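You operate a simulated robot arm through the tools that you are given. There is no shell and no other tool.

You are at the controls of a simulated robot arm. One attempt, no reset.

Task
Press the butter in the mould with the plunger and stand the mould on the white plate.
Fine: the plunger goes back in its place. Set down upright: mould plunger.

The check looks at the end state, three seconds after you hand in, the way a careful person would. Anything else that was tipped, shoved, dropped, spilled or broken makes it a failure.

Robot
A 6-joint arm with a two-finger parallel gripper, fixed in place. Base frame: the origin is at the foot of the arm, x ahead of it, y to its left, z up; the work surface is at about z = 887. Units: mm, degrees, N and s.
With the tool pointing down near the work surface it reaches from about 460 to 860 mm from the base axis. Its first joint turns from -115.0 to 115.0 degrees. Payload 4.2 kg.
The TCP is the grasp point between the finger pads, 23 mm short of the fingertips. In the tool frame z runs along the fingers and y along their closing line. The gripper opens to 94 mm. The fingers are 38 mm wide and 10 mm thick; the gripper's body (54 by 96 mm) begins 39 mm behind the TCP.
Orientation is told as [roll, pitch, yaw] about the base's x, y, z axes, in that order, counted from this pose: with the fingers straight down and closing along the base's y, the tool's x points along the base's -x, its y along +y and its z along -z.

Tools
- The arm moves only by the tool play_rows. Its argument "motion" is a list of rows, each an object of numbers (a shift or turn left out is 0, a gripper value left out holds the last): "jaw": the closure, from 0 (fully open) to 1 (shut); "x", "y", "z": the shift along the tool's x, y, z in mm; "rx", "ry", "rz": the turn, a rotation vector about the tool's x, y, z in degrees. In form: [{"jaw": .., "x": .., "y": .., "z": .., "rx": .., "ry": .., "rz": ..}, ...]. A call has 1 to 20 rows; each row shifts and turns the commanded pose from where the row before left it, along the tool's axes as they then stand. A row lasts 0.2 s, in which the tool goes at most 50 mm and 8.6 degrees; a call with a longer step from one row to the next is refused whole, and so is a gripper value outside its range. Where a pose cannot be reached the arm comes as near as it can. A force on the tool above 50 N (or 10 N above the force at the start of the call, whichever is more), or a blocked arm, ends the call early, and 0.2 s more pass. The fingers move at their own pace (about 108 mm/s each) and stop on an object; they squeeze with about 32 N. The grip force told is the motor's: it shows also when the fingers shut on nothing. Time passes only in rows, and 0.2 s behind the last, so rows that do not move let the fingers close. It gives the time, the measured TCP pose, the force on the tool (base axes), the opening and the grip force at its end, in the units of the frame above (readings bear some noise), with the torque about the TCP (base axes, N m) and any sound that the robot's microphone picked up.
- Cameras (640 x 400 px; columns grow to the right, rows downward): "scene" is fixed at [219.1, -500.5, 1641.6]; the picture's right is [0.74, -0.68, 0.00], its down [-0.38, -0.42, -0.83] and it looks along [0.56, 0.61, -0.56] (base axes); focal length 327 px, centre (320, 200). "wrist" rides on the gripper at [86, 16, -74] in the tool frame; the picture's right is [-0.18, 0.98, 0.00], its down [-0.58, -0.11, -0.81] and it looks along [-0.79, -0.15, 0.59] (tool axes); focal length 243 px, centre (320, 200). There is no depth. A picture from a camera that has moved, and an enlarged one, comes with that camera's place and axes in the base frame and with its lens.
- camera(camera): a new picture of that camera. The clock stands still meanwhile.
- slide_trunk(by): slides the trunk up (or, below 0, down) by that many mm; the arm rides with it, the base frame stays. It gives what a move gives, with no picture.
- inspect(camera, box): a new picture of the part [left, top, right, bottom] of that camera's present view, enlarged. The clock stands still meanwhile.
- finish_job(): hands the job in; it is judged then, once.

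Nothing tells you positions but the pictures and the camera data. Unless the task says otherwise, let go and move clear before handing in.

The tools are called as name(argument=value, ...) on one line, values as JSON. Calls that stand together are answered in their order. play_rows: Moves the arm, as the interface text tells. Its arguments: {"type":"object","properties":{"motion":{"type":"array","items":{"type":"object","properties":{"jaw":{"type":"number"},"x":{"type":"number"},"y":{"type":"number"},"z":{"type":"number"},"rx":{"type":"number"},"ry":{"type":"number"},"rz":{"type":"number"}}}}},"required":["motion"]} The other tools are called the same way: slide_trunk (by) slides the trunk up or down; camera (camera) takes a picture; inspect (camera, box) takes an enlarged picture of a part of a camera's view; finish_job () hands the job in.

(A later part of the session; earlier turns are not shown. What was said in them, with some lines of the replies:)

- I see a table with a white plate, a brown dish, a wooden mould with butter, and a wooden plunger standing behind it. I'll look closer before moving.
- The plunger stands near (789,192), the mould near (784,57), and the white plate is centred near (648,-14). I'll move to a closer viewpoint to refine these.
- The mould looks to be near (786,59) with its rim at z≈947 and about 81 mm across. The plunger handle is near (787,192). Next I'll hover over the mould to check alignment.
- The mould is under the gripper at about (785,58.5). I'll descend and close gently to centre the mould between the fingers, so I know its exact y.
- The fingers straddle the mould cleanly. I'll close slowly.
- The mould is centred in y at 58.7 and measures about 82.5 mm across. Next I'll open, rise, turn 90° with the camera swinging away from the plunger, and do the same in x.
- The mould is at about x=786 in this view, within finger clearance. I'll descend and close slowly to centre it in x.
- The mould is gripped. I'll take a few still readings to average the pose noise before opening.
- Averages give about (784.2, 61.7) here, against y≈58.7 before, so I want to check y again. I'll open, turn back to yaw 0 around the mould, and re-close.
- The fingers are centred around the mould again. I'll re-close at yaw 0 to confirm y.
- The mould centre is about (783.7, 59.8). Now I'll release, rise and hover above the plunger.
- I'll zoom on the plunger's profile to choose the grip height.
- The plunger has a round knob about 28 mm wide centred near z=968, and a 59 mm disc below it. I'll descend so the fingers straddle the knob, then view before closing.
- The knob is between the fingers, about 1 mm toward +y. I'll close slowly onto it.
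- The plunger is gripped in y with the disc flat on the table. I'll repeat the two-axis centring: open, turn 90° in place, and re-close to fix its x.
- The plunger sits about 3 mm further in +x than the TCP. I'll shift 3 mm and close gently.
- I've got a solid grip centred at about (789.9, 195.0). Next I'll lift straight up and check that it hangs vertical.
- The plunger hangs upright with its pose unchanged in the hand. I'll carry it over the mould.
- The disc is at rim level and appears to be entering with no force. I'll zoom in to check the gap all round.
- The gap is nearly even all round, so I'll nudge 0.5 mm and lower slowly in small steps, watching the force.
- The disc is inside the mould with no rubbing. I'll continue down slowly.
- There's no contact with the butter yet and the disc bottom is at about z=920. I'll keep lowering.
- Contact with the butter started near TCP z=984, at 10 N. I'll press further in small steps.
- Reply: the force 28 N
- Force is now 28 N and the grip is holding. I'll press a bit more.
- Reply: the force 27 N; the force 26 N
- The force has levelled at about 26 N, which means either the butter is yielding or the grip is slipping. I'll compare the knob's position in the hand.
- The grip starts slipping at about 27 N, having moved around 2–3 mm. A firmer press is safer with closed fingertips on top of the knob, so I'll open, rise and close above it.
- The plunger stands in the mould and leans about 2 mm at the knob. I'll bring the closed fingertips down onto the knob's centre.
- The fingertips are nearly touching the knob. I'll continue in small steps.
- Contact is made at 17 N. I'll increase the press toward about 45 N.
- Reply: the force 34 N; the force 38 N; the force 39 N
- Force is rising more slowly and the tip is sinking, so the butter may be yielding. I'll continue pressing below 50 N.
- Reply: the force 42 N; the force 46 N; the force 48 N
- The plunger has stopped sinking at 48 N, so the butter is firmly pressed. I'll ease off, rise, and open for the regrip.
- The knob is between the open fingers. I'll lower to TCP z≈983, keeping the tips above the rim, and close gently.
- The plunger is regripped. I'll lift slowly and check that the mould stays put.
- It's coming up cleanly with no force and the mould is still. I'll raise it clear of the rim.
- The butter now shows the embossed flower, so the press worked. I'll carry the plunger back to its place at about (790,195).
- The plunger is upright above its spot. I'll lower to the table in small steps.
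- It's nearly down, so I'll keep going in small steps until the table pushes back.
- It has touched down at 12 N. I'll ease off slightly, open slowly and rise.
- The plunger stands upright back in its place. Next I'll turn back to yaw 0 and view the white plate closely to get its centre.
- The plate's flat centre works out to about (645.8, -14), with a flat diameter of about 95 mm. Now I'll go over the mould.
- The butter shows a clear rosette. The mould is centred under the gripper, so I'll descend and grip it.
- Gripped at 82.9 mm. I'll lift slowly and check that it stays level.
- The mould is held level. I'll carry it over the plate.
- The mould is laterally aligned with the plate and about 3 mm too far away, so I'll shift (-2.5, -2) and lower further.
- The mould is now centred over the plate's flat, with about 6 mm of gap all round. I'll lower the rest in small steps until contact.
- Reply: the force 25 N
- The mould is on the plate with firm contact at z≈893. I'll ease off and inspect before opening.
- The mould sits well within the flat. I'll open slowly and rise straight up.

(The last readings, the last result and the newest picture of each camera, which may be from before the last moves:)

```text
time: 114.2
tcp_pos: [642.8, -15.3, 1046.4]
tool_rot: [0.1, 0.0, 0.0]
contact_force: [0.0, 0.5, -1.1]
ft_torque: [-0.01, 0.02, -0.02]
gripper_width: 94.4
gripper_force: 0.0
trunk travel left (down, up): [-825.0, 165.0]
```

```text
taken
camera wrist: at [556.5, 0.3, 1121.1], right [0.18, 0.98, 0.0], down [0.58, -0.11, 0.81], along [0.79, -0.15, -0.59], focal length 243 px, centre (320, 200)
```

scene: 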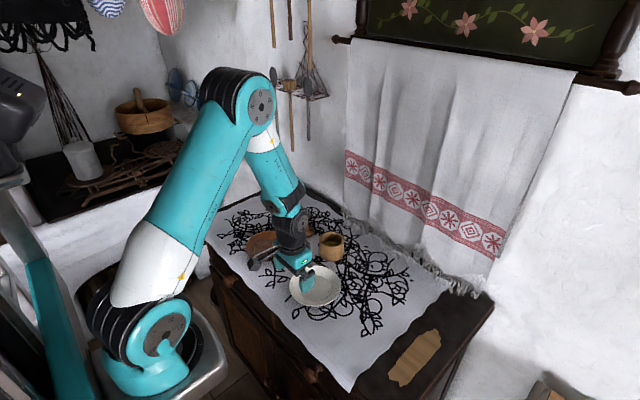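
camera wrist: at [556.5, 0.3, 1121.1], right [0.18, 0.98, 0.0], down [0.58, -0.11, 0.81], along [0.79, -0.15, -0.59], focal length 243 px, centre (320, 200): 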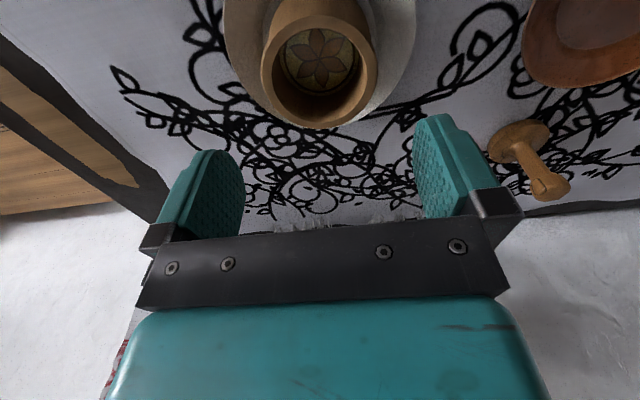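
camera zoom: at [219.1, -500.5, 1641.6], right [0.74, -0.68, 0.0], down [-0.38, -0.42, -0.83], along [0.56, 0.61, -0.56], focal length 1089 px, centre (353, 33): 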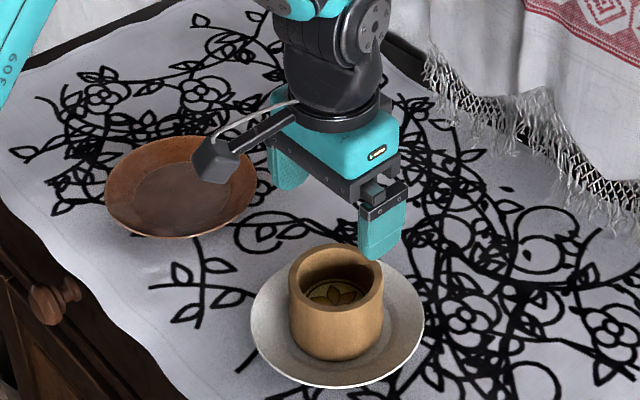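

The mould stands upright on the plate with the rosette pressed. I'll retreat to near the start pose and take a final look.

play_rows(motion=[{"z": -25}, {"z": -30}, {"z": -30}, {"z": -30}, {"z": -30}, {"z": -30, "x": 10, "y": 20}, {"z": -30, "x": 20, "y": 30}, {"x": 20, "y": 40}, {"x": 20, "y": 40}, {"y": 40}, {"y": 30}, {}])

camera(camera="scene")

inspect(camera="scene", box=[230, 190, 390, 310])

```text
time: 116.8
tcp_pos: [570.8, 186.0, 1250.6]
tool_rot: [-0.1, 0.0, 0.0]
contact_force: [-0.7, -0.3, 0.4]
ft_torque: [0.03, 0.01, 0.01]
gripper_width: 94.1
gripper_force: 0.0
trunk travel left (down, up): [-825.0, 165.0]
```

```text
taken
```

scene: 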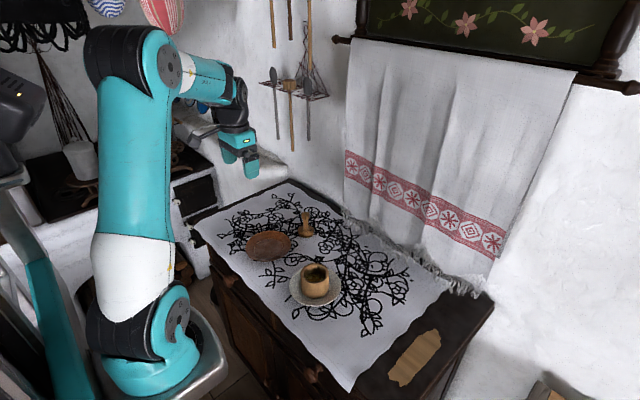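

```text
3.33 times, centred on (310, 250) of scene
camera zoom: at [219.1, -500.5, 1641.6], right [0.74, -0.68, 0.0], down [-0.38, -0.42, -0.83], along [0.56, 0.61, -0.56], focal length 1089 px, centre (353, 33)
```

zoom: 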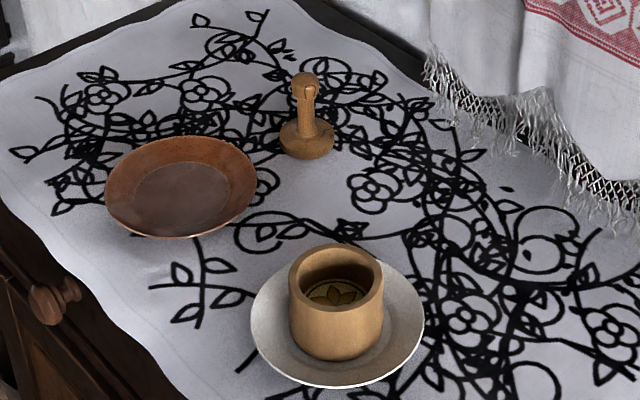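

The pressed mould stands upright on the white plate, and the plunger is upright back in its original place. Nothing else has moved and the arm is clear, so I'm handing in.

finish_job()

```text
The job is handed in.
```

The butter is pressed and shows a clear rosette. The mould stands upright near the centre of the white plate. The plunger is back upright within about 2 mm of where it started. In the last picture nothing else had moved, and the arm was clear when I handed in. The result of the check hasn't come back to me.

The gripper began to slip on the plunger's knob at about 27 N. I finished the press with closed fingertips on top of the knob, up to about 48 N, and then gripped the plunger again to lift it out.
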